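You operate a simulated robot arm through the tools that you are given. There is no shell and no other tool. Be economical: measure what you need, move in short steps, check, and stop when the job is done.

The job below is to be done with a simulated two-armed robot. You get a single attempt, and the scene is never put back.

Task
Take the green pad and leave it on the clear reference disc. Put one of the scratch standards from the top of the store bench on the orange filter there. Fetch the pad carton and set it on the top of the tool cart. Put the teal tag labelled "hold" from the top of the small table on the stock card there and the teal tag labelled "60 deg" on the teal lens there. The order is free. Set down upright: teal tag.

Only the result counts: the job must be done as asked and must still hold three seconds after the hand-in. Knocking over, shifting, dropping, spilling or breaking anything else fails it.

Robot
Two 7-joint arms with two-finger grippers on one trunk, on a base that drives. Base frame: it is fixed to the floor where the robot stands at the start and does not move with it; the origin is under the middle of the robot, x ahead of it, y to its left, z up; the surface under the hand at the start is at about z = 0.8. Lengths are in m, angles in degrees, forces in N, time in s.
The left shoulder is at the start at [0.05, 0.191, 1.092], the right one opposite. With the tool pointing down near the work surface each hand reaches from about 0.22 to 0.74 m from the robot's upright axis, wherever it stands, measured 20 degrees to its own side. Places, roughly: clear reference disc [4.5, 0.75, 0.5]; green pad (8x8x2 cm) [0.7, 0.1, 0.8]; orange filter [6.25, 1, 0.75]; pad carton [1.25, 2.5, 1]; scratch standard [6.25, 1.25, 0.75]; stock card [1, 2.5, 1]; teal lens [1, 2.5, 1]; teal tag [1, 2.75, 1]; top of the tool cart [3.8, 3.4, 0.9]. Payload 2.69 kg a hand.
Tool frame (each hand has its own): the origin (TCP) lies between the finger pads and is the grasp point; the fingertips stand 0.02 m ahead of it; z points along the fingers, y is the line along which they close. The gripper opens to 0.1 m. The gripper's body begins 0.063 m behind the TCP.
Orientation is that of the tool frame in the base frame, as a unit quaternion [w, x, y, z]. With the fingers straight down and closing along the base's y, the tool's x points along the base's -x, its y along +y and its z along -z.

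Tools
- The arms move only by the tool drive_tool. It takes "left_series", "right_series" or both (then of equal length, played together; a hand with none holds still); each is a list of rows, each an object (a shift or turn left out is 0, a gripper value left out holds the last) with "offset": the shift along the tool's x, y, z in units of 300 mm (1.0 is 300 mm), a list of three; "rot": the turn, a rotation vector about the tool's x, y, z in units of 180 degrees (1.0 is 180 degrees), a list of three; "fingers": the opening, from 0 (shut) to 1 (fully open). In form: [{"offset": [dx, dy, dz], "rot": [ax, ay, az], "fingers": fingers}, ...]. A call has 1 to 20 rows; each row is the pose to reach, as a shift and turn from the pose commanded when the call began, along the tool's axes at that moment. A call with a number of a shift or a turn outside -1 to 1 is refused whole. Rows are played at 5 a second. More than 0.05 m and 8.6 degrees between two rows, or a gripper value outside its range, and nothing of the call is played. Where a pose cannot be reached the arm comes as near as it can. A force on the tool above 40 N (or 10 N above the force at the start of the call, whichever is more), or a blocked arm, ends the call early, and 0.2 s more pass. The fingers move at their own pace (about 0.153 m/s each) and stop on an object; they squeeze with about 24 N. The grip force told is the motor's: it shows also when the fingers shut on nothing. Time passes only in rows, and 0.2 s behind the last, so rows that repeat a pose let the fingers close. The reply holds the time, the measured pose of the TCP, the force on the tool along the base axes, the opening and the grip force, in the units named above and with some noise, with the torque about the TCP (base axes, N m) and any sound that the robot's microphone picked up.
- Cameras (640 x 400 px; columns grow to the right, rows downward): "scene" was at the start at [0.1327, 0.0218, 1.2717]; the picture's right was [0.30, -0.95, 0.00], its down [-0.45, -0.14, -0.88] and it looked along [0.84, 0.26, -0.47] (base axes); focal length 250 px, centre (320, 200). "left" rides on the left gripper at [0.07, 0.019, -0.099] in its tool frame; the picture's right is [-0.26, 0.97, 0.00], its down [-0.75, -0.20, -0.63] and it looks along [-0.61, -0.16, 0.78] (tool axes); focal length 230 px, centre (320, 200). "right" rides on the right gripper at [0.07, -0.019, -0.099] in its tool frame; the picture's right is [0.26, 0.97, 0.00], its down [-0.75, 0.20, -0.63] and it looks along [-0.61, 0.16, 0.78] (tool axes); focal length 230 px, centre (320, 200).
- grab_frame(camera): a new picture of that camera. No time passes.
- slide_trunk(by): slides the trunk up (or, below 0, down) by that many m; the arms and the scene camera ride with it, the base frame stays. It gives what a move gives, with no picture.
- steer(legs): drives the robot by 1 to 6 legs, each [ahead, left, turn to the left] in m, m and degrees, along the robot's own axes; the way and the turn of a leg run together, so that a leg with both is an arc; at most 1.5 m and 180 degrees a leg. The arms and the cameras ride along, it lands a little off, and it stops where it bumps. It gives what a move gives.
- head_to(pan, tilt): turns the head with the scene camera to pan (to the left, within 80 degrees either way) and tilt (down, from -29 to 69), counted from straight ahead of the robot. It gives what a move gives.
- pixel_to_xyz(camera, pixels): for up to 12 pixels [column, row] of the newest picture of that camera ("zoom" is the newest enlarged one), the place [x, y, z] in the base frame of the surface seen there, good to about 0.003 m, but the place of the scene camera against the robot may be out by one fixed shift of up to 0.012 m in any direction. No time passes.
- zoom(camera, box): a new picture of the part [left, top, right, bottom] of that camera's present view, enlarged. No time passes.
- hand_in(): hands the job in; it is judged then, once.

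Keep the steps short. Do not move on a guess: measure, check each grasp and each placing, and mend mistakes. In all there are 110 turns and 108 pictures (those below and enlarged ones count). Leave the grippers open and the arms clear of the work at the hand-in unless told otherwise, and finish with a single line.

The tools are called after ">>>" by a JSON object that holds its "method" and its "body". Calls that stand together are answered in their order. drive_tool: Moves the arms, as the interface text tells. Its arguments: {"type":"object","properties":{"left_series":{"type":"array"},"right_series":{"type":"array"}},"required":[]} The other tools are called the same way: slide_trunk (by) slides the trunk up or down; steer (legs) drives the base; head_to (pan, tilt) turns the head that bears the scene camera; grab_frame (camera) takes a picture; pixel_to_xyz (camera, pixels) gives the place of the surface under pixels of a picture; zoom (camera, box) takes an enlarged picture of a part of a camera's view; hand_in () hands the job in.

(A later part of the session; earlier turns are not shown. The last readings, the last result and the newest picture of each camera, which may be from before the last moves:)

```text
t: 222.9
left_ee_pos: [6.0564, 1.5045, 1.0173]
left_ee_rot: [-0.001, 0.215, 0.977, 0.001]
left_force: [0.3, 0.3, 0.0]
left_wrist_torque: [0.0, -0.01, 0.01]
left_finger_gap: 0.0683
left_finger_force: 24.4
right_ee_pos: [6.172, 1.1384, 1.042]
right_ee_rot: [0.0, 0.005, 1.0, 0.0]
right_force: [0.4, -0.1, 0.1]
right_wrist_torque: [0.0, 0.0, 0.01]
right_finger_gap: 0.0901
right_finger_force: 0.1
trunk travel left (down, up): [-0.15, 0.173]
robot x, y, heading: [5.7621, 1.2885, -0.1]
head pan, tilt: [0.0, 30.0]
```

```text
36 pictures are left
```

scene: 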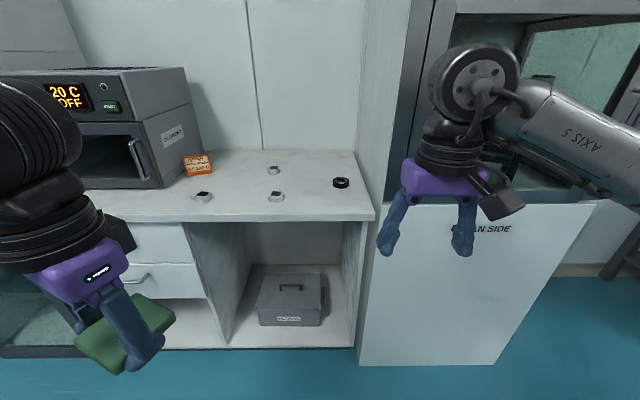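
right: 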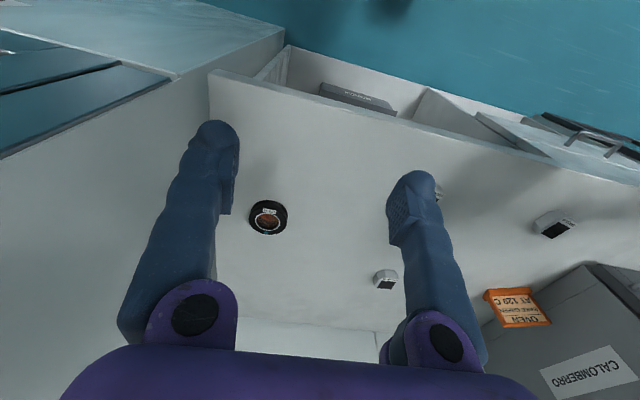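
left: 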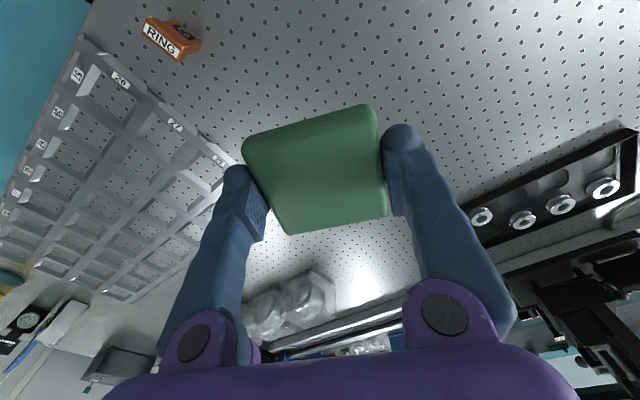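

A tall cabinet stands right of y≈0.98, so I'll stand a little further left and back, then move the right hand over the front standard.

>>> {"method": "steer", "body": {"legs": [[-0.04, 0.1, 0]]}}

>>> {"method": "drive_tool", "body": {"right_series": [{"offset": [-0.1, 0.06, 0], "fingers": 0.8}, {"offset": [-0.2, 0.12, 0]}, {"offset": [-0.3, 0.18, 0.05]}, {"offset": [-0.4, 0.25, 0.13]}, {"offset": [-0.4, 0.25, 0.2]}, {"offset": [-0.4, 0.25, 0.2]}]}}

>>> {"method": "grab_frame", "body": {"camera": "right"}}

```text
t: 224.4
left_ee_pos: [6.0165, 1.6036, 1.0174]
left_ee_rot: [-0.001, 0.215, 0.977, -0.001]
left_force: [0.4, 0.8, -0.1]
left_wrist_torque: [0.0, 0.03, 0.01]
left_finger_gap: 0.0685
left_finger_force: 23.9
right_ee_pos: [6.1316, 1.2359, 1.0409]
right_ee_rot: [0.0, 0.006, 1.0, -0.001]
right_force: [0.0, 0.0, 1.0]
right_wrist_torque: [0.04, -0.02, 0.02]
right_finger_gap: 0.0902
right_finger_force: 0.1
trunk travel left (down, up): [-0.15, 0.173]
robot x, y, heading: [5.7237, 1.3872, -0.2]
head pan, tilt: [0.0, 30.0]
```

```text
t: 225.8
left_ee_pos: [6.0174, 1.6033, 1.0179]
left_ee_rot: [-0.002, 0.214, 0.977, 0.0]
left_force: [0.0, -0.4, 0.2]
left_wrist_torque: [0.02, 0.02, -0.01]
left_finger_gap: 0.0685
left_finger_force: 24.1
right_ee_pos: [6.2529, 1.3101, 0.9804]
right_ee_rot: [0.0, 0.005, 1.0, 0.0]
right_force: [-0.5, 0.2, -0.5]
right_wrist_torque: [-0.01, 0.02, 0.03]
right_finger_gap: 0.0801
right_finger_force: 0.1
trunk travel left (down, up): [-0.15, 0.173]
robot x, y, heading: [5.7193, 1.3884, -0.0]
head pan, tilt: [0.0, 30.0]
```

```text
35 pictures are left
```

right: 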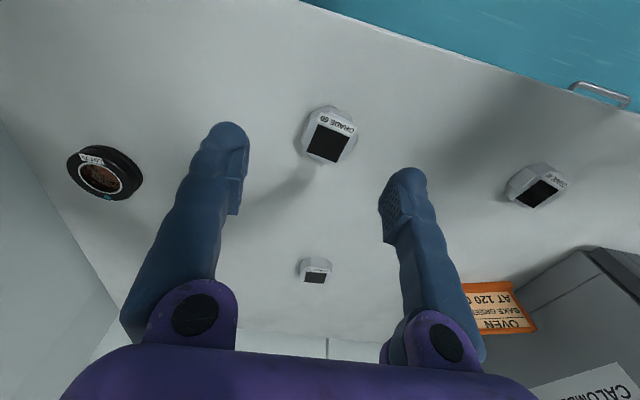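

>>> {"method": "zoom", "body": {"camera": "right", "box": [280, 90, 380, 180]}}

>>> {"method": "pixel_to_xyz", "body": {"camera": "zoom", "pixels": [[250, 100], [455, 170], [190, 230], [360, 320], [320, 220], [445, 240], [180, 190], [250, 315]]}}

>>> {"method": "zoom", "body": {"camera": "right", "box": [55, 130, 155, 210]}}

>>> {"method": "pixel_to_xyz", "body": {"camera": "zoom", "pixels": [[80, 190], [490, 290], [300, 130], [310, 410], [285, 310], [225, 300], [480, 380]]}}

```text
4.44 times, centred on (330, 135) of right
```

zoom: 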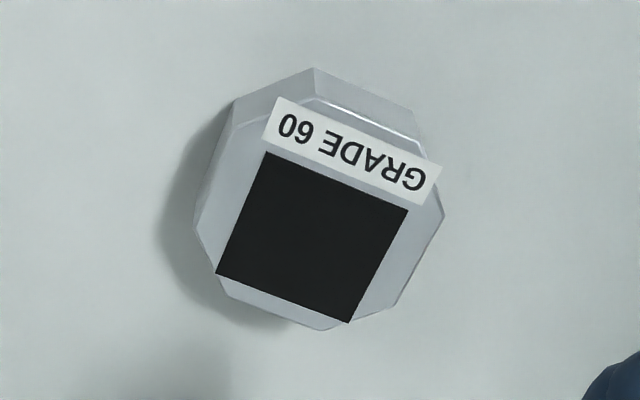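

```text
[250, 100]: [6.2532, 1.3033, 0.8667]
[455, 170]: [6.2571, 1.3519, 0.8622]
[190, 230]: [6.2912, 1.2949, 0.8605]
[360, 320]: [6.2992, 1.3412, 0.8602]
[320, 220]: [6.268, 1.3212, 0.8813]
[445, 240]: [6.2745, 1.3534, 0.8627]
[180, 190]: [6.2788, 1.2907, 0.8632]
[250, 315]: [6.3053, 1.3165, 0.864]
```

```text
5.00 times, centred on (105, 170) of right
```

zoom: 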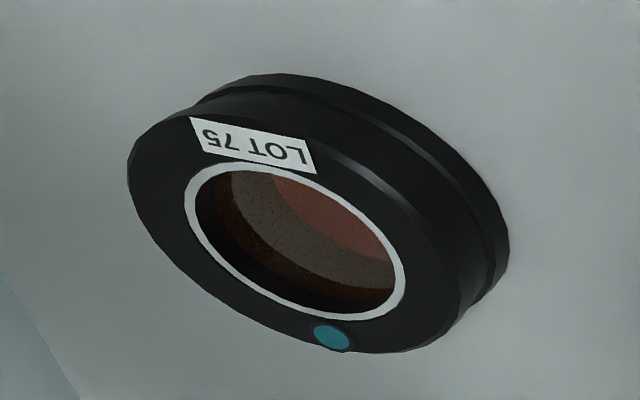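

```text
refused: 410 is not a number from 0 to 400
```

>>> {"method": "pixel_to_xyz", "body": {"camera": "zoom", "pixels": [[140, 190], [450, 270], [270, 110], [310, 330], [190, 210], [400, 270], [240, 165], [330, 315]]}}

>>> {"method": "zoom", "body": {"camera": "right", "box": [280, 90, 380, 180]}}

>>> {"method": "pixel_to_xyz", "body": {"camera": "zoom", "pixels": [[268, 156], [404, 210], [346, 318], [220, 270], [240, 120], [430, 215], [205, 225], [320, 325], [390, 300]]}}

```text
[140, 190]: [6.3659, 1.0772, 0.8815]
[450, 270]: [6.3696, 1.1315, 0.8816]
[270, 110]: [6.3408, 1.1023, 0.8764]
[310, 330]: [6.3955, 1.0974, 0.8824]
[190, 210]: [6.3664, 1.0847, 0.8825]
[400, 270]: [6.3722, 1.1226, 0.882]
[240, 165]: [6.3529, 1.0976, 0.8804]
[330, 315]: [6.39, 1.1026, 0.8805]
```

```text
4.44 times, centred on (330, 135) of right
```

zoom: 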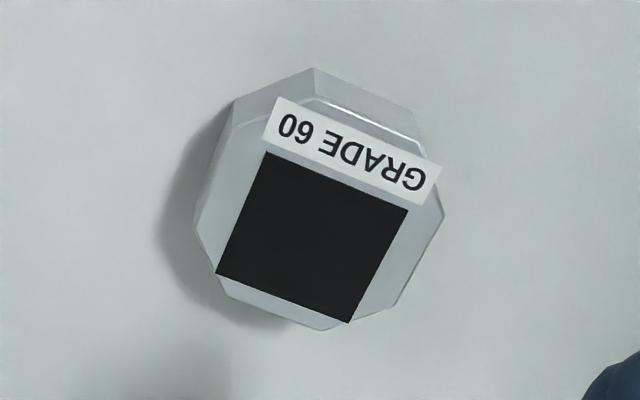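

```text
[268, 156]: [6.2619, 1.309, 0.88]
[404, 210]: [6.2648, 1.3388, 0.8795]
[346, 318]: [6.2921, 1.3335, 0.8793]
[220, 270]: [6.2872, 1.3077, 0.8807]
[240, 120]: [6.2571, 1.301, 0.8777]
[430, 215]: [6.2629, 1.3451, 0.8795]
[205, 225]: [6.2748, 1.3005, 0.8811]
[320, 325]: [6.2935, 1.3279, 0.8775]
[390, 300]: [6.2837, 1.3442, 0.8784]
```

Filter "LOT 75" has an orange glass: centre (6.370,1.1035), top 0.882. Standard "GRADE 60": centre ≈(6.272,1.3225), top 0.881. Descending on the standard and closing.

>>> {"method": "drive_tool", "body": {"right_series": [{"offset": [-0.064, 0.041, 0.06], "rot": [0, 0, 0.02], "fingers": 0.8}, {"offset": [-0.064, 0.041, 0.16], "rot": [0, 0, 0.02]}, {"offset": [-0.064, 0.041, 0.25], "rot": [0, 0, 0.02]}, {"offset": [-0.064, 0.041, 0.321], "rot": [0, 0, 0.02]}, {"offset": [-0.064, 0.041, 0.321], "rot": [0, 0, 0.02]}, {"offset": [-0.064, 0.041, 0.321], "rot": [0, 0, 0.02], "fingers": 0.2}, {"offset": [-0.064, 0.041, 0.321], "rot": [0, 0, 0.02], "fingers": 0.2}, {"offset": [-0.064, 0.041, 0.321], "rot": [0, 0, 0.02], "fingers": 0.2}]}}

>>> {"method": "grab_frame", "body": {"camera": "right"}}

```text
t: 227.7
left_ee_pos: [6.0182, 1.6034, 1.0177]
left_ee_rot: [0.0, 0.215, 0.977, 0.001]
left_force: [-0.3, -1.1, 0.3]
left_wrist_torque: [0.0, -0.01, -0.01]
left_finger_gap: 0.0683
left_finger_force: 24.4
right_ee_pos: [6.2708, 1.32, 0.8847]
right_ee_rot: [0.0, 0.036, 0.999, 0.0]
right_force: [-0.1, 0.4, 0.9]
right_wrist_torque: [0.06, -0.03, -0.03]
right_finger_gap: 0.0474
right_finger_force: 24.1
trunk travel left (down, up): [-0.15, 0.173]
robot x, y, heading: [5.722, 1.3853, -0.3]
head pan, tilt: [0.0, 30.0]
```

```text
31 pictures are left
```

right: 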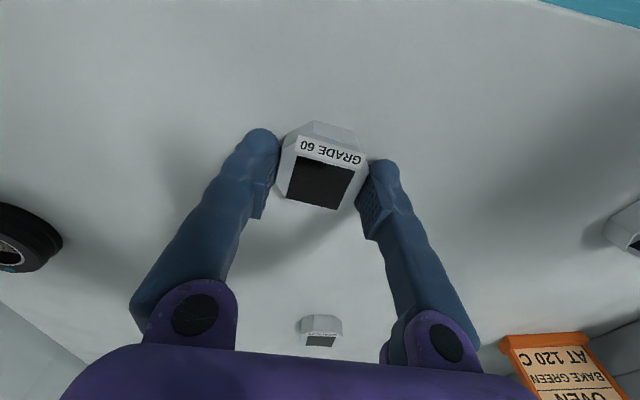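

Gripped (47 mm). Lifting 7.5 cm and moving above the filter.

>>> {"method": "drive_tool", "body": {"right_series": [{"offset": [0, 0, -0.12]}, {"offset": [0, 0, -0.25]}, {"offset": [-0.06, -0.12, -0.25]}, {"offset": [-0.126, -0.232, -0.25]}, {"offset": [-0.19, -0.348, -0.25]}, {"offset": [-0.252, -0.464, -0.25]}, {"offset": [-0.315, -0.58, -0.25]}, {"offset": [-0.378, -0.696, -0.25]}, {"offset": [-0.378, -0.696, -0.15]}, {"offset": [-0.378, -0.696, -0.15]}]}}

>>> {"method": "grab_frame", "body": {"camera": "right"}}

```text
t: 230.1
left_ee_pos: [6.0115, 1.6123, 1.0178]
left_ee_rot: [0.004, 0.213, 0.977, -0.004]
left_force: [0.3, 0.0, 0.0]
left_wrist_torque: [-0.03, 0.01, 0.02]
left_finger_gap: 0.0682
left_finger_force: 24.0
right_ee_pos: [6.3686, 1.132, 0.9441]
right_ee_rot: [0.01, 0.02, 1.0, -0.005]
right_force: [0.6, 1.1, -0.5]
right_wrist_torque: [-0.02, -0.02, 0.0]
right_finger_gap: 0.047
right_finger_force: 24.1
trunk travel left (down, up): [-0.15, 0.173]
robot x, y, heading: [5.7209, 1.3882, -0.1]
head pan, tilt: [0.0, 30.0]
stopped in row 10 (right hand): the arm was blocked; the commanded pose is now the measured one
```

```text
30 pictures are left
```

right: 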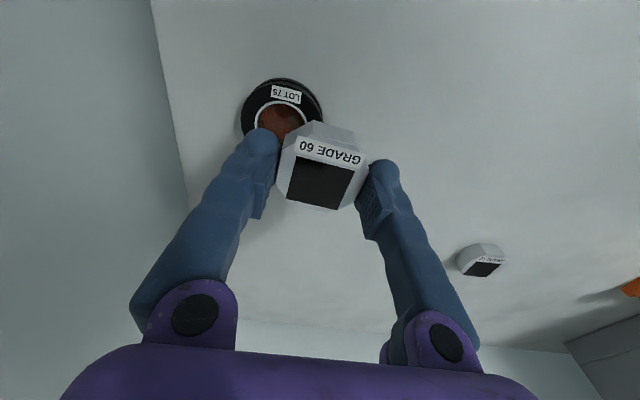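

The arm was blocked 3 cm short, probably the forearm against the tall cabinet. Looking before moving.

>>> {"method": "head_to", "body": {"pan": -35, "tilt": 20}}

>>> {"method": "grab_frame", "body": {"camera": "scene"}}

>>> {"method": "pixel_to_xyz", "body": {"camera": "scene", "pixels": [[330, 180], [400, 180], [450, 200], [420, 120], [380, 130], [300, 100], [480, 250], [350, 260], [500, 120], [560, 180], [260, 150], [380, 60]]}}

```text
t: 231.1
left_ee_pos: [6.0146, 1.6118, 1.0173]
left_ee_rot: [0.003, 0.214, 0.977, -0.006]
left_force: [-0.8, -0.8, -1.2]
left_wrist_torque: [0.01, -0.03, 0.02]
left_finger_gap: 0.0684
left_finger_force: 24.4
right_ee_pos: [6.3699, 1.1317, 0.9423]
right_ee_rot: [0.009, 0.021, 1.0, -0.007]
right_force: [-0.2, 0.8, -0.5]
right_wrist_torque: [0.0, 0.01, 0.0]
right_finger_gap: 0.0472
right_finger_force: 24.1
trunk travel left (down, up): [-0.15, 0.173]
robot x, y, heading: [5.7228, 1.3836, 0.1]
head pan, tilt: [-35.0, 20.0]
```

```text
29 pictures are left
```

scene: 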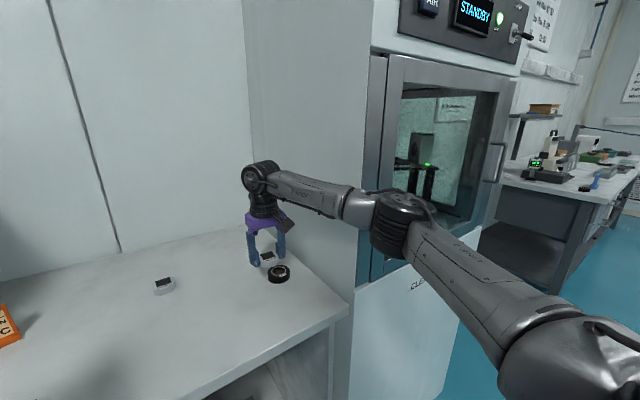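

```text
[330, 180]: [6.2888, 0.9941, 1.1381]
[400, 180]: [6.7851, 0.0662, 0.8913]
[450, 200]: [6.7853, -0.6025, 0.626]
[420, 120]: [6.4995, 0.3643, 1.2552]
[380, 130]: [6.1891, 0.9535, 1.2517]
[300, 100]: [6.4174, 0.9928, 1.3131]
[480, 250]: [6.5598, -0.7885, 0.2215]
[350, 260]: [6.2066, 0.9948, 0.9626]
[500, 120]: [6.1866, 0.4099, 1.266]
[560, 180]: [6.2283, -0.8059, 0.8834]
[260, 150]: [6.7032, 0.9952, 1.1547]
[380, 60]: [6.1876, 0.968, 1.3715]
```

The elbow touches the cabinet's corner at (6.19, 0.99). I'll free the arm, stand 4–5 cm further back and to the right so that the arm is straighter, then reach again.

>>> {"method": "drive_tool", "body": {"right_series": [{"offset": [0.06, 0.06, -0.03]}, {"offset": [0.12, 0.13, -0.05], "rot": [-0.0043, 0.0057, 0]}, {"offset": [0.12, 0.13, -0.05], "rot": [-0.0043, 0.0057, 0]}]}}

>>> {"method": "steer", "body": {"legs": [[-0.045, -0.055, 0]]}}

```text
t: 231.9
left_ee_pos: [6.0173, 1.6059, 1.0168]
left_ee_rot: [0.0, 0.215, 0.977, -0.003]
left_force: [-0.9, 0.0, 0.0]
left_wrist_torque: [0.0, 0.01, -0.05]
left_finger_gap: 0.0681
left_finger_force: 23.7
right_ee_pos: [6.338, 1.1604, 0.9471]
right_ee_rot: [-0.005, 0.028, 1.0, 0.004]
right_force: [0.2, 0.6, -1.1]
right_wrist_torque: [0.02, 0.0, 0.01]
right_finger_gap: 0.0472
right_finger_force: 24.2
trunk travel left (down, up): [-0.15, 0.173]
robot x, y, heading: [5.7257, 1.3878, -0.0]
head pan, tilt: [-35.0, 20.0]
```

```text
t: 233.1
left_ee_pos: [5.9677, 1.5586, 1.0194]
left_ee_rot: [0.002, 0.212, 0.977, -0.001]
left_force: [0.3, -0.4, 0.0]
left_wrist_torque: [0.0, -0.03, -0.01]
left_finger_gap: 0.0683
left_finger_force: 23.8
right_ee_pos: [6.2906, 1.1316, 0.9517]
right_ee_rot: [-0.003, 0.007, 1.0, 0.005]
right_force: [0.2, 0.5, -0.8]
right_wrist_torque: [0.02, 0.02, -0.01]
right_finger_gap: 0.0469
right_finger_force: 24.3
trunk travel left (down, up): [-0.15, 0.173]
robot x, y, heading: [5.6774, 1.3382, 0.1]
head pan, tilt: [-35.0, 20.0]
stopped in leg 1: the robot was blocked; the commanded pose is now the measured one
```

Nearly there. Extending forward first (which straightens the elbow away from the cabinet), then right.

>>> {"method": "drive_tool", "body": {"right_series": [{"offset": [-0.08, 0.0, 0], "rot": [0.0032, -0.0019, 0]}, {"offset": [-0.16, 0.0, 0], "rot": [0.0032, -0.0019, 0]}, {"offset": [-0.24, 0.0, 0], "rot": [0.0032, -0.0019, 0]}, {"offset": [-0.265, -0.04, 0.02], "rot": [0.0032, -0.0019, 0]}, {"offset": [-0.265, -0.09, 0.04], "rot": [0.0032, -0.0019, 0]}, {"offset": [-0.265, -0.09, 0.04], "rot": [0.0032, -0.0019, 0]}]}}

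>>> {"method": "grab_frame", "body": {"camera": "scene"}}

>>> {"method": "grab_frame", "body": {"camera": "right"}}

```text
t: 234.5
left_ee_pos: [5.9721, 1.5564, 1.0177]
left_ee_rot: [0.0, 0.212, 0.977, 0.0]
left_force: [0.8, 0.4, -0.2]
left_wrist_torque: [-0.02, -0.02, -0.01]
left_finger_gap: 0.0683
left_finger_force: 23.5
right_ee_pos: [6.3725, 1.0978, 0.9327]
right_ee_rot: [-0.001, 0.01, 1.0, 0.001]
right_force: [0.2, 0.3, -1.5]
right_wrist_torque: [0.0, 0.0, 0.02]
right_finger_gap: 0.0471
right_finger_force: 24.0
trunk travel left (down, up): [-0.15, 0.173]
robot x, y, heading: [5.6823, 1.338, 0.5]
head pan, tilt: [-35.0, 20.0]
```

```text
28 pictures are left
```

scene: 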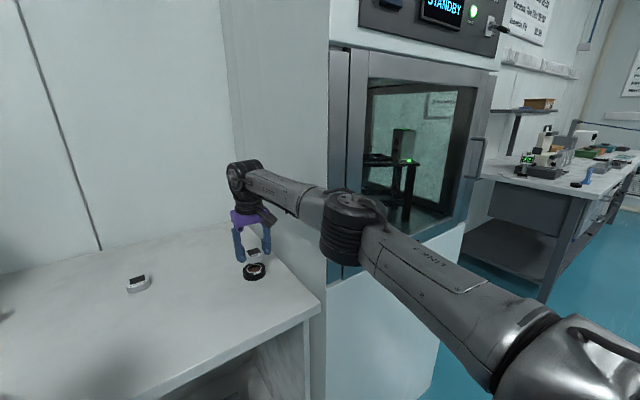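

```text
27 pictures are left
```

right: 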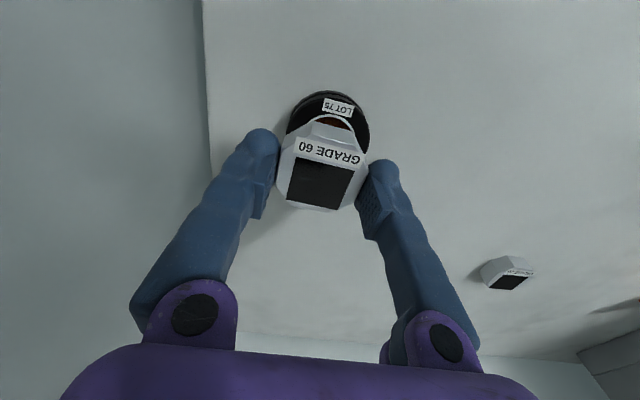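

Unblocked. Re-measuring the filter's place before lowering.

>>> {"method": "pixel_to_xyz", "body": {"camera": "right", "pixels": [[300, 122], [362, 125], [338, 104], [332, 122], [366, 145], [312, 160], [358, 172]]}}

```text
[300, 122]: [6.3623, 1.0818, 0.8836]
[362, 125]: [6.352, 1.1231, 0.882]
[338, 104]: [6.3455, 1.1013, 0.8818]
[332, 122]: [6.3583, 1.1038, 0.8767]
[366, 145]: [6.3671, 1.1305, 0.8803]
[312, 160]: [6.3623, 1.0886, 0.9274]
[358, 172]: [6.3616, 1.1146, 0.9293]
```

>>> {"method": "drive_tool", "body": {"right_series": [{"offset": [0.006, 0.018, 0.03]}, {"offset": [0.006, 0.018, 0.065]}, {"offset": [0.006, 0.018, 0.08]}, {"offset": [0.006, 0.018, 0.088]}, {"offset": [0.006, 0.018, 0.093]}]}}

```text
t: 235.7
left_ee_pos: [5.9728, 1.5556, 1.018]
left_ee_rot: [0.0, 0.211, 0.977, 0.0]
left_force: [-0.3, -0.8, -0.3]
left_wrist_torque: [0.02, -0.03, 0.02]
left_finger_gap: 0.0682
left_finger_force: 23.5
right_ee_pos: [6.3695, 1.1039, 0.9062]
right_ee_rot: [-0.003, 0.01, 1.0, 0.0]
right_force: [-0.5, 0.0, -1.4]
right_wrist_torque: [0.0, 0.0, -0.01]
right_finger_gap: 0.0469
right_finger_force: 23.7
trunk travel left (down, up): [-0.15, 0.173]
robot x, y, heading: [5.6787, 1.3359, -0.1]
head pan, tilt: [-35.0, 20.0]
```

>>> {"method": "drive_tool", "body": {"right_series": [{"offset": [0, 0, 0.005]}, {"offset": [0, 0, 0.01]}]}}

```text
t: 236.3
left_ee_pos: [5.9703, 1.557, 1.0188]
left_ee_rot: [0.0, 0.211, 0.978, 0.0]
left_force: [0.5, 0.4, -0.4]
left_wrist_torque: [-0.01, -0.02, -0.03]
left_finger_gap: 0.0683
left_finger_force: 23.9
right_ee_pos: [6.371, 1.1032, 0.9044]
right_ee_rot: [-0.001, 0.01, 1.0, 0.0]
right_force: [1.7, -1.5, 5.9]
right_wrist_torque: [-0.05, -0.17, 0.01]
right_finger_gap: 0.0469
right_finger_force: 23.7
trunk travel left (down, up): [-0.15, 0.173]
robot x, y, heading: [5.6779, 1.3364, 0.1]
head pan, tilt: [-35.0, 20.0]
```

Contact. Releasing, rising a little, then drawing back.

>>> {"method": "drive_tool", "body": {"right_series": [{"offset": [0, 0, -0.002], "fingers": 0.6}, {"offset": [0, 0, -0.002], "fingers": 0.7}, {"offset": [0, 0, -0.002], "fingers": 0.7}, {"offset": [0, 0, -0.1]}, {"offset": [0, 0, -0.18]}, {"offset": [0.12, 0.05, -0.25]}, {"offset": [0.2, 0.1, -0.3]}, {"offset": [0.2, 0.1, -0.3]}]}}

>>> {"method": "grab_frame", "body": {"camera": "right"}}

```text
t: 238.1
left_ee_pos: [5.9728, 1.5549, 1.0189]
left_ee_rot: [0.0, 0.211, 0.978, 0.0]
left_force: [0.4, 0.1, 0.4]
left_wrist_torque: [0.01, 0.02, -0.02]
left_finger_gap: 0.0684
left_finger_force: 24.3
right_ee_pos: [6.3112, 1.133, 0.9932]
right_ee_rot: [-0.002, 0.01, 1.0, 0.002]
right_force: [-0.1, -0.5, -0.6]
right_wrist_torque: [0.04, -0.01, -0.03]
right_finger_gap: 0.0701
right_finger_force: 0.0
trunk travel left (down, up): [-0.15, 0.173]
robot x, y, heading: [5.6802, 1.3365, 0.4]
head pan, tilt: [-35.0, 20.0]
```

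```text
26 pictures are left
```

right: 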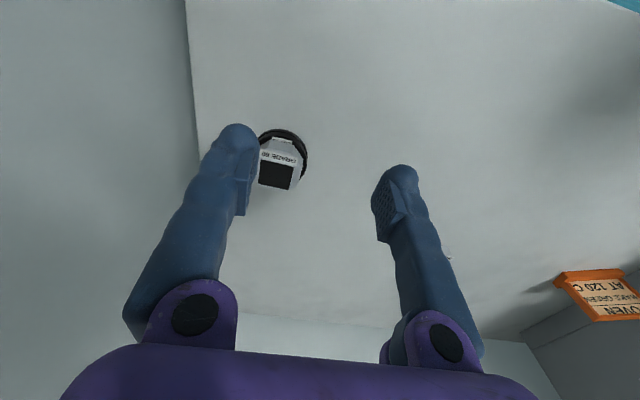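

The standard sits on the filter. Now I'll retract the right hand, back into the aisle and turn west to study the disc's place.

>>> {"method": "drive_tool", "body": {"right_series": [{"offset": [0.12, 0.0, -0.06]}, {"offset": [0.26, 0.0, -0.13]}, {"offset": [0.4, 0.0, -0.16]}, {"offset": [0.54, 0.0, -0.16]}, {"offset": [0.68, 0.0, -0.16]}, {"offset": [0.68, 0.0, -0.16], "fingers": 1}]}}

>>> {"method": "steer", "body": {"legs": [[-0.2, 0, 0], [0, 0, 90], [0, 0, 90], [0, 0.35, 0]]}}

>>> {"method": "head_to", "body": {"pan": 0, "tilt": 45}}

>>> {"method": "slide_trunk", "body": {"by": -0.12}}

>>> {"method": "grab_frame", "body": {"camera": "scene"}}

```text
t: 239.5
left_ee_pos: [5.9716, 1.5557, 1.0174]
left_ee_rot: [0.0, 0.211, 0.977, 0.0]
left_force: [0.2, -0.6, -0.3]
left_wrist_torque: [0.0, 0.0, 0.03]
left_finger_gap: 0.0681
left_finger_force: 24.1
right_ee_pos: [6.1077, 1.1381, 1.0428]
right_ee_rot: [-0.003, 0.011, 1.0, 0.001]
right_force: [-0.8, 0.0, -0.1]
right_wrist_torque: [0.0, -0.01, 0.0]
right_finger_gap: 0.0998
right_finger_force: 0.0
trunk travel left (down, up): [-0.15, 0.173]
robot x, y, heading: [5.6776, 1.3334, 0.1]
head pan, tilt: [-35.0, 20.0]
```

```text
t: 251.9
left_ee_pos: [5.1929, 0.7642, 1.0187]
left_ee_rot: [0.001, 0.979, -0.206, 0.001]
left_force: [-0.1, -0.1, -0.4]
left_wrist_torque: [-0.01, -0.01, -0.01]
left_finger_gap: 0.0684
left_finger_force: 23.6
right_ee_pos: [5.0534, 1.1812, 1.0434]
right_ee_rot: [0.001, 1.0, -0.005, 0.003]
right_force: [-0.3, -0.4, 0.3]
right_wrist_torque: [0.01, 0.01, 0.03]
right_finger_gap: 0.1
right_finger_force: 0.1
trunk travel left (down, up): [-0.15, 0.173]
robot x, y, heading: [5.4818, 0.9867, -179.2]
head pan, tilt: [-35.0, 20.0]
```

```text
t: 252.9
left_ee_pos: [5.1931, 0.7653, 1.0177]
left_ee_rot: [0.0, 0.979, -0.205, 0.001]
left_force: [-0.8, -0.2, -0.3]
left_wrist_torque: [0.0, 0.0, 0.02]
left_finger_gap: 0.0683
left_finger_force: 23.6
right_ee_pos: [5.0536, 1.1802, 1.0434]
right_ee_rot: [0.0, 1.0, -0.004, 0.003]
right_force: [-0.5, -0.6, 0.8]
right_wrist_torque: [0.03, 0.0, 0.04]
right_finger_gap: 0.1
right_finger_force: 0.0
trunk travel left (down, up): [-0.15, 0.173]
robot x, y, heading: [5.4819, 0.9864, -178.9]
head pan, tilt: [0.0, 45.0]
```

```text
t: 254.4
left_ee_pos: [5.1928, 0.7651, 0.8974]
left_ee_rot: [0.001, 0.978, -0.206, 0.001]
left_force: [1.1, -0.3, 0.1]
left_wrist_torque: [-0.01, -0.03, 0.01]
left_finger_gap: 0.068
left_finger_force: 24.0
right_ee_pos: [5.0533, 1.1825, 0.9236]
right_ee_rot: [0.001, 1.0, -0.004, 0.002]
right_force: [0.2, 0.4, -0.1]
right_wrist_torque: [0.01, -0.04, -0.01]
right_finger_gap: 0.1
right_finger_force: 0.1
trunk travel left (down, up): [-0.03, 0.293]
robot x, y, heading: [5.4798, 0.9882, -179.1]
head pan, tilt: [0.0, 45.0]
```

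```text
25 pictures are left
```

scene: 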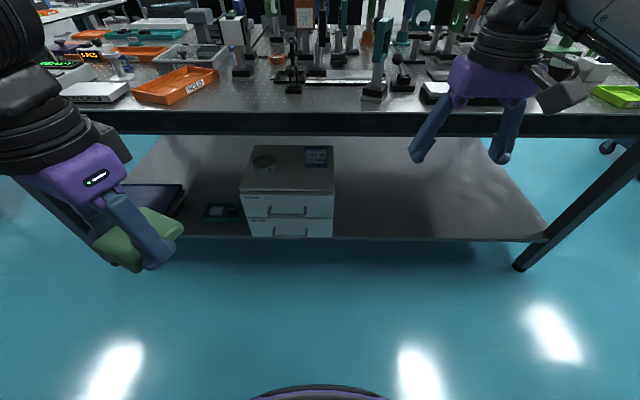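

>>> {"method": "zoom", "body": {"camera": "scene", "box": [190, 120, 370, 240]}}

>>> {"method": "pixel_to_xyz", "body": {"camera": "scene", "pixels": [[264, 162], [253, 162], [275, 162], [264, 157], [264, 169], [290, 190], [245, 190], [332, 190], [290, 150], [290, 112], [290, 133], [315, 158]]}}

```text
3.33 times, centred on (280, 180) of scene
```

zoom: 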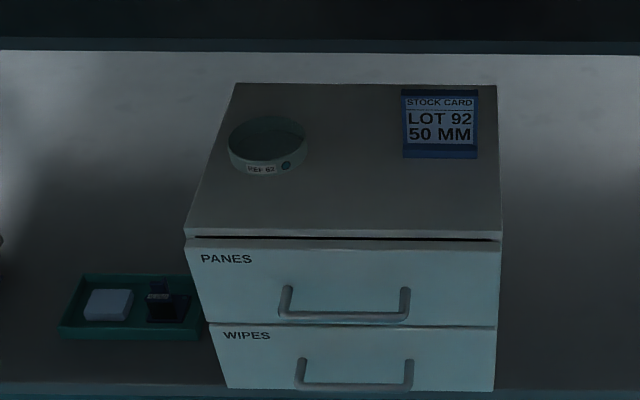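

```text
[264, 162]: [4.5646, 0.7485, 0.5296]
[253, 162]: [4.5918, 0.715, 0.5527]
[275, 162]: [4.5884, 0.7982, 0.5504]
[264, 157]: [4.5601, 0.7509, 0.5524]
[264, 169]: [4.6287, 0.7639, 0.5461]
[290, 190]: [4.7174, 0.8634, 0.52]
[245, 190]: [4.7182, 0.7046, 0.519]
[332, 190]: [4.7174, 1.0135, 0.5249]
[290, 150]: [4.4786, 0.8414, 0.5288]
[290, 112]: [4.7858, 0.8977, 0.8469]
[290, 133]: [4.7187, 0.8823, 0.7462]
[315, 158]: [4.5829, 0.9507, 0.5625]
```

The disc "REF 62" (Ø≈8 cm, top z≈0.5525) is centred near (4.60, 0.755), about 12 cm inside the table's edge, with ~19 cm of headroom. The pad must be carried by its side edges with the hand tilted ~40° below horizontal. So I'll set the pad down at the free front edge of the store bench and regrasp it that way.

>>> {"method": "slide_trunk", "body": {"by": 0.12}}

>>> {"method": "steer", "body": {"legs": [[0, 0, 90], [0, 0, 89.2], [0.12, 0.17, 0]]}}

```text
t: 255.9
left_ee_pos: [5.1932, 0.7641, 1.0182]
left_ee_rot: [0.0, 0.979, -0.206, 0.0]
left_force: [0.5, -0.4, 0.3]
left_wrist_torque: [-0.03, 0.0, 0.0]
left_finger_gap: 0.0681
left_finger_force: 24.2
right_ee_pos: [5.0519, 1.181, 1.0444]
right_ee_rot: [0.002, 1.0, -0.004, 0.003]
right_force: [0.1, -0.1, 0.7]
right_wrist_torque: [0.02, -0.01, -0.02]
right_finger_gap: 0.1
right_finger_force: 0.0
trunk travel left (down, up): [-0.15, 0.173]
robot x, y, heading: [5.4813, 0.9866, -179.3]
head pan, tilt: [0.0, 45.0]
```

```text
t: 265.7
left_ee_pos: [5.9032, 1.373, 1.0178]
left_ee_rot: [-0.001, 0.221, 0.975, 0.001]
left_force: [-0.8, 0.1, -0.5]
left_wrist_torque: [0.01, 0.02, 0.01]
left_finger_gap: 0.0685
left_finger_force: 24.1
right_ee_pos: [6.0312, 0.9524, 1.0434]
right_ee_rot: [-0.002, 0.019, 1.0, 0.001]
right_force: [-0.2, 0.1, 0.5]
right_wrist_torque: [-0.02, -0.02, 0.0]
right_finger_gap: 0.1003
right_finger_force: 0.0
trunk travel left (down, up): [-0.15, 0.173]
robot x, y, heading: [5.6041, 1.1592, -0.6]
head pan, tilt: [0.0, 45.0]
```

Moving the pad above the bench edge at (6.225, 1.37), turned square.

>>> {"method": "drive_tool", "body": {"left_series": [{"offset": [-0.122, 0.057, 0], "rot": [0, 0, -0.0177]}, {"offset": [-0.243, 0.113, 0], "rot": [0, 0, -0.0354]}, {"offset": [-0.365, 0.17, 0], "rot": [0, 0, -0.0531]}, {"offset": [-0.486, 0.227, 0], "rot": [0, 0, -0.0709]}, {"offset": [-0.608, 0.284, 0.03], "rot": [0, 0, -0.0886]}, {"offset": [-0.729, 0.34, 0.1], "rot": [0, 0, -0.1063]}, {"offset": [-0.85, 0.397, 0.17], "rot": [0, 0, -0.124]}, {"offset": [-0.972, 0.454, 0.25], "rot": [0, 0, -0.1417]}, {"offset": [-0.972, 0.454, 0.35], "rot": [0, 0, -0.1417]}, {"offset": [-0.972, 0.454, 0.35], "rot": [0, 0, -0.1417]}]}}

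>>> {"method": "grab_frame", "body": {"camera": "left"}}

```text
t: 267.9
left_ee_pos: [6.2247, 1.3687, 0.9128]
left_ee_rot: [-0.001, 0.0, 1.0, 0.001]
left_force: [1.3, -0.1, -0.5]
left_wrist_torque: [0.04, -0.04, 0.0]
left_finger_gap: 0.0683
left_finger_force: 23.7
right_ee_pos: [6.0315, 0.9504, 1.0431]
right_ee_rot: [-0.002, 0.019, 1.0, 0.001]
right_force: [0.2, 0.4, -0.6]
right_wrist_torque: [0.02, -0.03, -0.01]
right_finger_gap: 0.0998
right_finger_force: 0.1
trunk travel left (down, up): [-0.15, 0.173]
robot x, y, heading: [5.6103, 1.1557, -0.8]
head pan, tilt: [0.0, 45.0]
```

```text
23 pictures are left
```

left: 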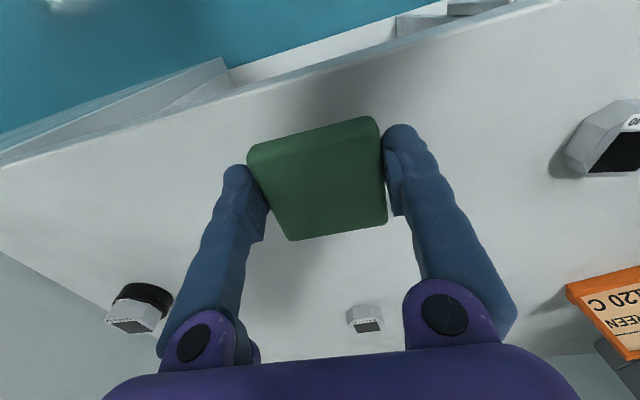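

Clear. Lowering the pad to the bench, releasing, rising a bit.

>>> {"method": "drive_tool", "body": {"left_series": [{"offset": [0, 0, 0.05]}, {"offset": [0, 0, 0.085]}, {"offset": [0, 0, 0.096]}, {"offset": [0, 0, 0.1]}, {"offset": [0, 0, 0.098], "fingers": 1}, {"offset": [0, 0, 0.098], "fingers": 1}, {"offset": [0, 0, 0.0]}, {"offset": [0, 0, -0.1]}, {"offset": [0, 0, -0.2]}, {"offset": [0, 0, -0.2]}]}}

>>> {"method": "grab_frame", "body": {"camera": "left"}}

```text
t: 270.1
left_ee_pos: [6.2255, 1.3687, 0.9728]
left_ee_rot: [-0.001, -0.001, 1.0, 0.0]
left_force: [-0.6, 0.0, 0.2]
left_wrist_torque: [-0.02, 0.01, 0.03]
left_finger_gap: 0.0999
left_finger_force: 0.1
right_ee_pos: [6.0313, 0.953, 1.0439]
right_ee_rot: [-0.002, 0.018, 1.0, 0.001]
right_force: [0.8, 0.4, 0.4]
right_wrist_torque: [-0.01, -0.02, -0.01]
right_finger_gap: 0.1003
right_finger_force: 0.1
trunk travel left (down, up): [-0.15, 0.173]
robot x, y, heading: [5.6041, 1.1573, -1.1]
head pan, tilt: [0.0, 45.0]
```

```text
22 pictures are left
```

left: 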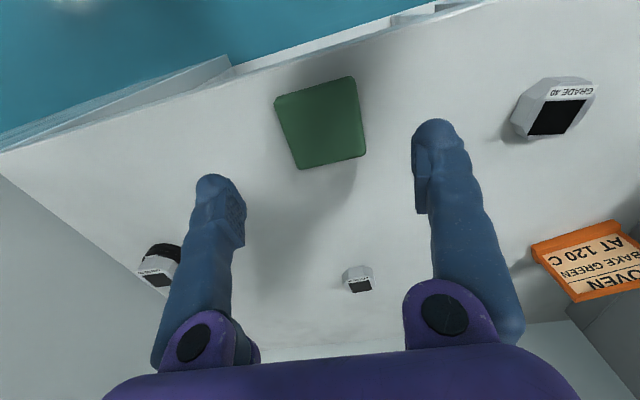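

Pad lies flat near the bench edge. Measuring it, then tilting the left hand to 30° below horizontal at a pre-grasp point behind it.

>>> {"method": "pixel_to_xyz", "body": {"camera": "left", "pixels": [[280, 98], [350, 80], [363, 152], [303, 164], [322, 122], [277, 108], [366, 140], [300, 60]]}}

>>> {"method": "drive_tool", "body": {"left_series": [{"offset": [0.06, 0, 0], "rot": [0, -0.0416, 0]}, {"offset": [0.12, 0, 0], "rot": [0, -0.0833, 0]}, {"offset": [0.18, 0, 0.0], "rot": [0, -0.125, 0]}, {"offset": [0.25, 0, 0.0], "rot": [0, -0.1667, 0]}, {"offset": [0.312, 0, 0.03], "rot": [0, -0.2083, 0]}, {"offset": [0.312, 0, 0.06], "rot": [0, -0.25, 0]}, {"offset": [0.312, 0, 0.1], "rot": [0, -0.2917, 0]}, {"offset": [0.312, 0, 0.133], "rot": [0, -0.3333, 0]}, {"offset": [0.312, 0, 0.133], "rot": [0, -0.3333, 0]}]}}

>>> {"method": "grab_frame", "body": {"camera": "left"}}

```text
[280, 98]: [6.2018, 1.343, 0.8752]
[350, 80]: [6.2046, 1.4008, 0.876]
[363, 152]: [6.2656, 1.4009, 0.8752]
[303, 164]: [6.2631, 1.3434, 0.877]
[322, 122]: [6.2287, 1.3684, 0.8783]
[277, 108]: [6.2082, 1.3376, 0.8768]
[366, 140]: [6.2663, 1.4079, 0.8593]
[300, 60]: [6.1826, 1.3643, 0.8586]
```

```text
t: 272.1
left_ee_pos: [6.132, 1.3691, 0.9306]
left_ee_rot: [0.5, 0.0, 0.866, 0.0]
left_force: [0.9, 0.7, -0.4]
left_wrist_torque: [-0.01, 0.0, -0.04]
left_finger_gap: 0.0998
left_finger_force: 0.1
right_ee_pos: [6.0325, 0.9515, 1.0437]
right_ee_rot: [-0.002, 0.019, 1.0, 0.001]
right_force: [-0.2, -0.6, 0.5]
right_wrist_torque: [-0.01, 0.02, -0.01]
right_finger_gap: 0.1004
right_finger_force: 0.0
trunk travel left (down, up): [-0.15, 0.173]
robot x, y, heading: [5.6084, 1.1593, -0.8]
head pan, tilt: [0.0, 45.0]
```

```text
21 pictures are left
```

left: 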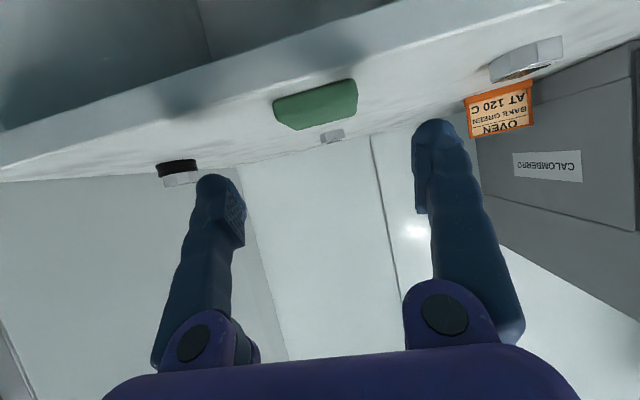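

Pose reached. Pad centre (6.2335,1.372), top 0.878. Advancing along the tilted axis to straddle it, then closing.

>>> {"method": "drive_tool", "body": {"left_series": [{"offset": [-0.022, 0.008, 0.1]}, {"offset": [-0.022, 0.008, 0.2]}, {"offset": [-0.022, 0.008, 0.29]}, {"offset": [-0.022, 0.008, 0.358]}, {"offset": [-0.022, 0.008, 0.358]}]}}

>>> {"method": "grab_frame", "body": {"camera": "left"}}

```text
t: 273.3
left_ee_pos: [6.2283, 1.3729, 0.8845]
left_ee_rot: [0.5, -0.001, 0.866, 0.0]
left_force: [-0.3, 0.1, 0.3]
left_wrist_torque: [0.01, -0.01, -0.03]
left_finger_gap: 0.1001
left_finger_force: 0.0
right_ee_pos: [6.0322, 0.9508, 1.044]
right_ee_rot: [-0.002, 0.019, 1.0, 0.001]
right_force: [0.6, 0.0, 1.4]
right_wrist_torque: [-0.04, 0.01, -0.01]
right_finger_gap: 0.1
right_finger_force: 0.0
trunk travel left (down, up): [-0.15, 0.173]
robot x, y, heading: [5.6026, 1.1604, -0.5]
head pan, tilt: [0.0, 45.0]
```

```text
20 pictures are left
```

left: 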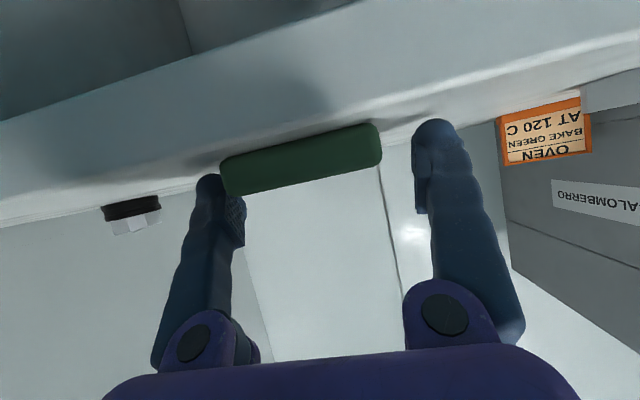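

Numbers say the fingers straddle the pad evenly. Closing.

>>> {"method": "drive_tool", "body": {"left_series": [{"offset": [0, 0, 0.0], "fingers": 0.3}, {"offset": [0, 0, 0], "fingers": 0.3}, {"offset": [0, 0, 0], "fingers": 0.3}, {"offset": [0, 0, 0], "fingers": 0.3}]}}

>>> {"method": "grab_frame", "body": {"camera": "left"}}

```text
t: 274.3
left_ee_pos: [6.2283, 1.3731, 0.8837]
left_ee_rot: [0.5, 0.0, 0.866, 0.0]
left_force: [0.2, -1.2, 2.8]
left_wrist_torque: [-0.06, 0.09, 0.03]
left_finger_gap: 0.0686
left_finger_force: 23.9
right_ee_pos: [6.0319, 0.9512, 1.0428]
right_ee_rot: [-0.003, 0.019, 1.0, 0.001]
right_force: [-0.8, 0.7, 0.6]
right_wrist_torque: [-0.04, 0.01, 0.0]
right_finger_gap: 0.1001
right_finger_force: 0.0
trunk travel left (down, up): [-0.15, 0.173]
robot x, y, heading: [5.609, 1.1542, -0.6]
head pan, tilt: [0.0, 45.0]
```

```text
19 pictures are left
```

left: 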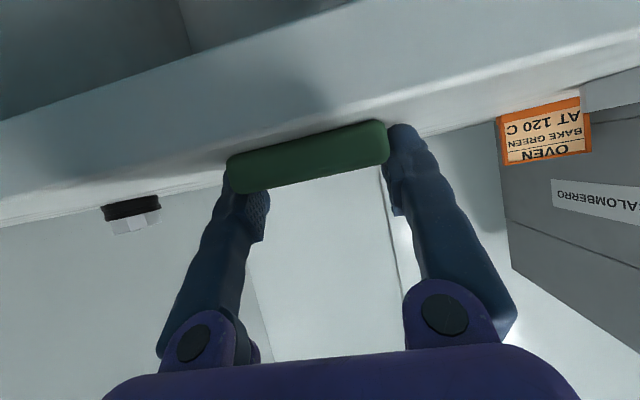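

Gripped (68.6 mm). Lifting straight up 6 cm, then back.

>>> {"method": "drive_tool", "body": {"left_series": [{"offset": [-0.087, 0, -0.05]}, {"offset": [-0.173, 0, -0.1]}, {"offset": [-0.11, 0, -0.215]}, {"offset": [-0.05, 0, -0.33]}, {"offset": [0.015, 0, -0.445]}, {"offset": [0.077, 0, -0.533]}, {"offset": [0.077, 0, -0.533]}]}}

>>> {"method": "grab_frame", "body": {"camera": "left"}}

```text
t: 275.9
left_ee_pos: [6.0777, 1.3742, 0.9468]
left_ee_rot: [0.499, 0.0, 0.867, 0.0]
left_force: [0.1, 0.8, -0.8]
left_wrist_torque: [-0.03, 0.01, -0.04]
left_finger_gap: 0.0684
left_finger_force: 24.2
right_ee_pos: [6.0319, 0.952, 1.0427]
right_ee_rot: [-0.003, 0.02, 1.0, 0.001]
right_force: [0.5, -1.3, -0.1]
right_wrist_torque: [0.01, 0.01, 0.01]
right_finger_gap: 0.1
right_finger_force: 0.1
trunk travel left (down, up): [-0.15, 0.173]
robot x, y, heading: [5.6067, 1.1589, -0.7]
head pan, tilt: [0.0, 45.0]
```

```text
18 pictures are left
```

left: 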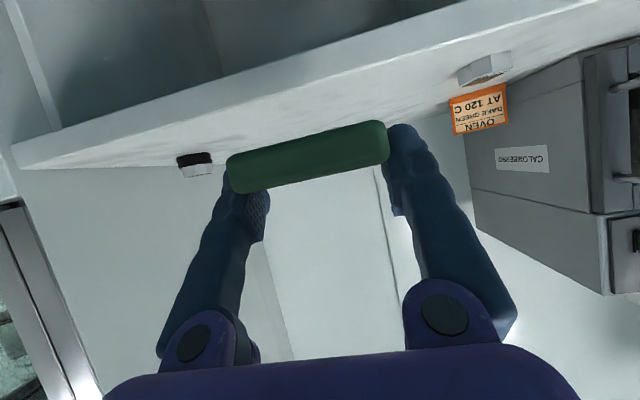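

Pad held flat at the tilt. Tucking the right hand in, then backing, turning west and lining up with the disc.

>>> {"method": "drive_tool", "body": {"right_series": [{"offset": [0.12, 0, -0.05]}, {"offset": [0.25, 0, -0.1]}, {"offset": [0.37, 0, -0.15]}, {"offset": [0.45, 0, -0.15]}, {"offset": [0.45, 0, -0.15]}]}}

>>> {"method": "steer", "body": {"legs": [[-0.15, 0, 0], [0, 0, 90.3], [0, 0, 90.3], [0.1, 0.18, 0]]}}

>>> {"method": "slide_trunk", "body": {"by": -0.15}}

>>> {"method": "head_to", "body": {"pan": 8, "tilt": 45}}

>>> {"method": "grab_frame", "body": {"camera": "scene"}}

```text
t: 277.1
left_ee_pos: [6.0778, 1.3731, 0.9464]
left_ee_rot: [0.499, 0.0, 0.867, 0.0]
left_force: [-0.4, -0.3, -1.0]
left_wrist_torque: [-0.03, 0.0, -0.01]
left_finger_gap: 0.0686
left_finger_force: 24.3
right_ee_pos: [5.8995, 0.9564, 1.0899]
right_ee_rot: [-0.004, 0.02, 1.0, 0.001]
right_force: [-0.4, -0.7, 0.2]
right_wrist_torque: [-0.01, 0.0, 0.01]
right_finger_gap: 0.1001
right_finger_force: 0.1
trunk travel left (down, up): [-0.15, 0.173]
robot x, y, heading: [5.6048, 1.1622, -0.5]
head pan, tilt: [0.0, 45.0]
```

```text
t: 287.9
left_ee_pos: [4.8856, 0.7683, 0.9457]
left_ee_rot: [0.001, 0.867, 0.002, -0.499]
left_force: [-0.2, -0.6, 0.0]
left_wrist_torque: [0.0, 0.04, -0.01]
left_finger_gap: 0.0687
left_finger_force: 24.1
right_ee_pos: [5.0652, 1.1842, 1.0889]
right_ee_rot: [0.0, 1.0, -0.019, 0.002]
right_force: [0.6, 0.3, 0.8]
right_wrist_torque: [0.03, -0.01, 0.0]
right_finger_gap: 0.1
right_finger_force: 0.1
trunk travel left (down, up): [-0.15, 0.173]
robot x, y, heading: [5.3537, 0.9829, 179.2]
head pan, tilt: [0.0, 45.0]
```

```text
t: 289.6
left_ee_pos: [4.8864, 0.7674, 0.7963]
left_ee_rot: [0.001, 0.867, 0.001, -0.499]
left_force: [0.2, 0.4, -0.3]
left_wrist_torque: [0.0, 0.0, 0.01]
left_finger_gap: 0.0686
left_finger_force: 23.7
right_ee_pos: [5.0651, 1.1847, 0.9383]
right_ee_rot: [0.001, 1.0, -0.019, 0.002]
right_force: [0.1, -0.3, 1.3]
right_wrist_torque: [-0.02, 0.0, 0.02]
right_finger_gap: 0.0998
right_finger_force: 0.0
trunk travel left (down, up): [0.0, 0.323]
robot x, y, heading: [5.3546, 0.9834, 179.4]
head pan, tilt: [0.0, 45.0]
```

```text
t: 290.3
left_ee_pos: [4.8869, 0.7681, 0.7963]
left_ee_rot: [0.0, 0.867, 0.0, -0.499]
left_force: [0.2, -0.1, -1.0]
left_wrist_torque: [-0.02, -0.01, -0.01]
left_finger_gap: 0.0686
left_finger_force: 24.7
right_ee_pos: [5.0657, 1.185, 0.9383]
right_ee_rot: [0.0, 1.0, -0.019, 0.003]
right_force: [0.0, 0.1, -1.2]
right_wrist_torque: [-0.02, 0.01, 0.02]
right_finger_gap: 0.1
right_finger_force: 0.0
trunk travel left (down, up): [0.0, 0.323]
robot x, y, heading: [5.3551, 0.9823, 179.1]
head pan, tilt: [8.0, 45.0]
```

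```text
17 pictures are left
```

scene: 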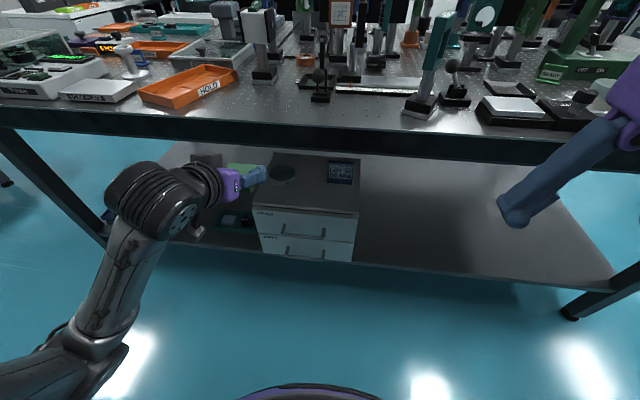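

Measuring the disc again and the table's edge and underside.

>>> {"method": "zoom", "body": {"camera": "scene", "box": [180, 110, 380, 230]}}

>>> {"method": "pixel_to_xyz", "body": {"camera": "scene", "pixels": [[270, 172], [293, 172], [282, 167], [282, 180], [282, 173], [300, 205], [300, 135], [300, 148], [300, 152], [240, 170], [340, 165], [300, 122]]}}

>>> {"method": "grab_frame", "body": {"camera": "left"}}

```text
3.20 times, centred on (280, 170) of scene
```

zoom: 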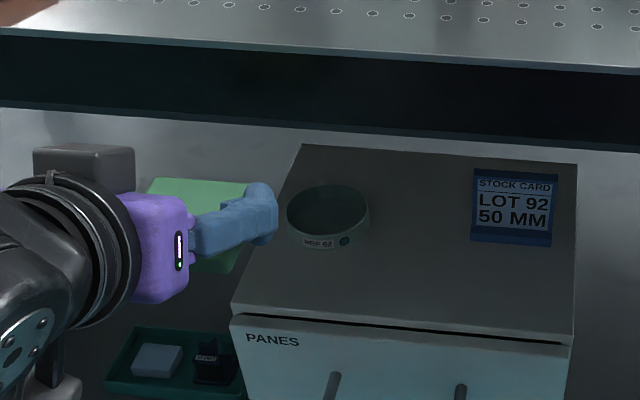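

```text
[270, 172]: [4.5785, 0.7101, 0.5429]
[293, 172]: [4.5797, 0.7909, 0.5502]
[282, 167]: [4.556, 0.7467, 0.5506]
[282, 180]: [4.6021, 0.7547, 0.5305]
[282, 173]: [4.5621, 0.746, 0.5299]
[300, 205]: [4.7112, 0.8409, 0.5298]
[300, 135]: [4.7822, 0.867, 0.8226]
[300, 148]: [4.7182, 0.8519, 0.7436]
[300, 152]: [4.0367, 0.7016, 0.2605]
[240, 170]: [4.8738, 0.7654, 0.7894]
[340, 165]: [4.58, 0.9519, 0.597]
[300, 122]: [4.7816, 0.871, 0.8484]
```

```text
15 pictures are left
```

left: 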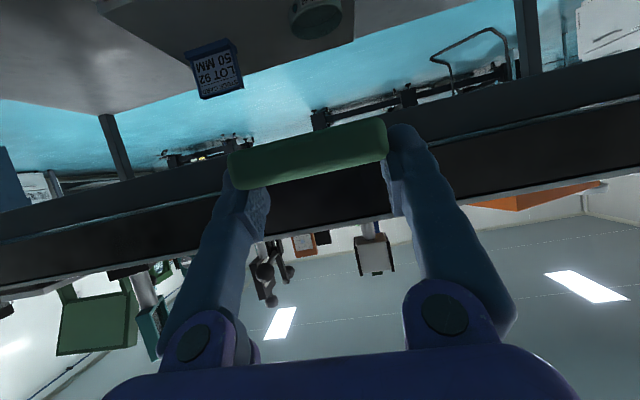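

>>> {"method": "zoom", "body": {"camera": "left", "box": [260, 0, 380, 60]}}

>>> {"method": "pixel_to_xyz", "body": {"camera": "zoom", "pixels": [[175, 100], [435, 50], [320, 150], [300, 200], [250, 195], [390, 170], [200, 150], [310, 60], [420, 120]]}}

```text
5.33 times, centred on (320, 30) of left
```

zoom: 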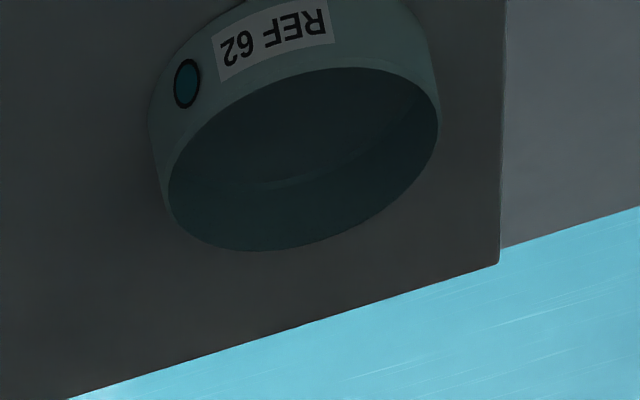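

```text
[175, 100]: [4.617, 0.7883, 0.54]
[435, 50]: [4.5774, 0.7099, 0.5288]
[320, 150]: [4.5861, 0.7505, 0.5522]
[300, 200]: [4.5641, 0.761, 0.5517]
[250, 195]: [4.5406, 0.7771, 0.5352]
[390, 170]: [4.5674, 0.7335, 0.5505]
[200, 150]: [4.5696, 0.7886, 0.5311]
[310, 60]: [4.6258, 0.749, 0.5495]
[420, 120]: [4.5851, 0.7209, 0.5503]
```

Disc centre (4.588,0.753), top 0.551; pad rides 23 mm below/around the TCP. Checking heights of the wrist parts that pass under the skirt (bottom z≈0.744).

>>> {"method": "pixel_to_xyz", "body": {"camera": "scene", "pixels": [[206, 156], [198, 163], [190, 168], [205, 175], [231, 173], [215, 170], [165, 175], [180, 185], [145, 170]]}}

```text
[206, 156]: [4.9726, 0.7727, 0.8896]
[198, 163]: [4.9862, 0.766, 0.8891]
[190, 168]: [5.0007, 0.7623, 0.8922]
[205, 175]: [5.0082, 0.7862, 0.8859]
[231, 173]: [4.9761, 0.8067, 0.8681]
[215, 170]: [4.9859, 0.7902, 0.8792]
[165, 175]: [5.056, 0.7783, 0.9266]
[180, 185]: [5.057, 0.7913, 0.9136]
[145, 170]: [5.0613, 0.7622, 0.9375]
```

Enough headroom (≈0.70 vs 0.744). First lowering outside the table to z≈0.60.

>>> {"method": "drive_tool", "body": {"left_series": [{"offset": [0.113, 0.01, 0.066]}, {"offset": [0.226, 0.02, 0.132]}, {"offset": [0.339, 0.03, 0.197]}, {"offset": [0.452, 0.04, 0.263]}, {"offset": [0.565, 0.05, 0.329]}, {"offset": [0.565, 0.05, 0.329]}]}}

```text
t: 291.7
left_ee_pos: [4.8872, 0.754, 0.6]
left_ee_rot: [0.0, 0.867, 0.001, -0.499]
left_force: [-0.2, -0.4, -0.4]
left_wrist_torque: [0.01, -0.01, -0.03]
left_finger_gap: 0.0686
left_finger_force: 24.3
right_ee_pos: [5.0658, 1.1852, 0.9389]
right_ee_rot: [0.001, 1.0, -0.018, 0.003]
right_force: [0.1, 0.0, -0.5]
right_wrist_torque: [0.0, 0.0, 0.02]
right_finger_gap: 0.0999
right_finger_force: 0.0
trunk travel left (down, up): [0.0, 0.323]
robot x, y, heading: [5.3544, 0.9791, 179.3]
head pan, tilt: [8.0, 45.0]
5 turns are left
```

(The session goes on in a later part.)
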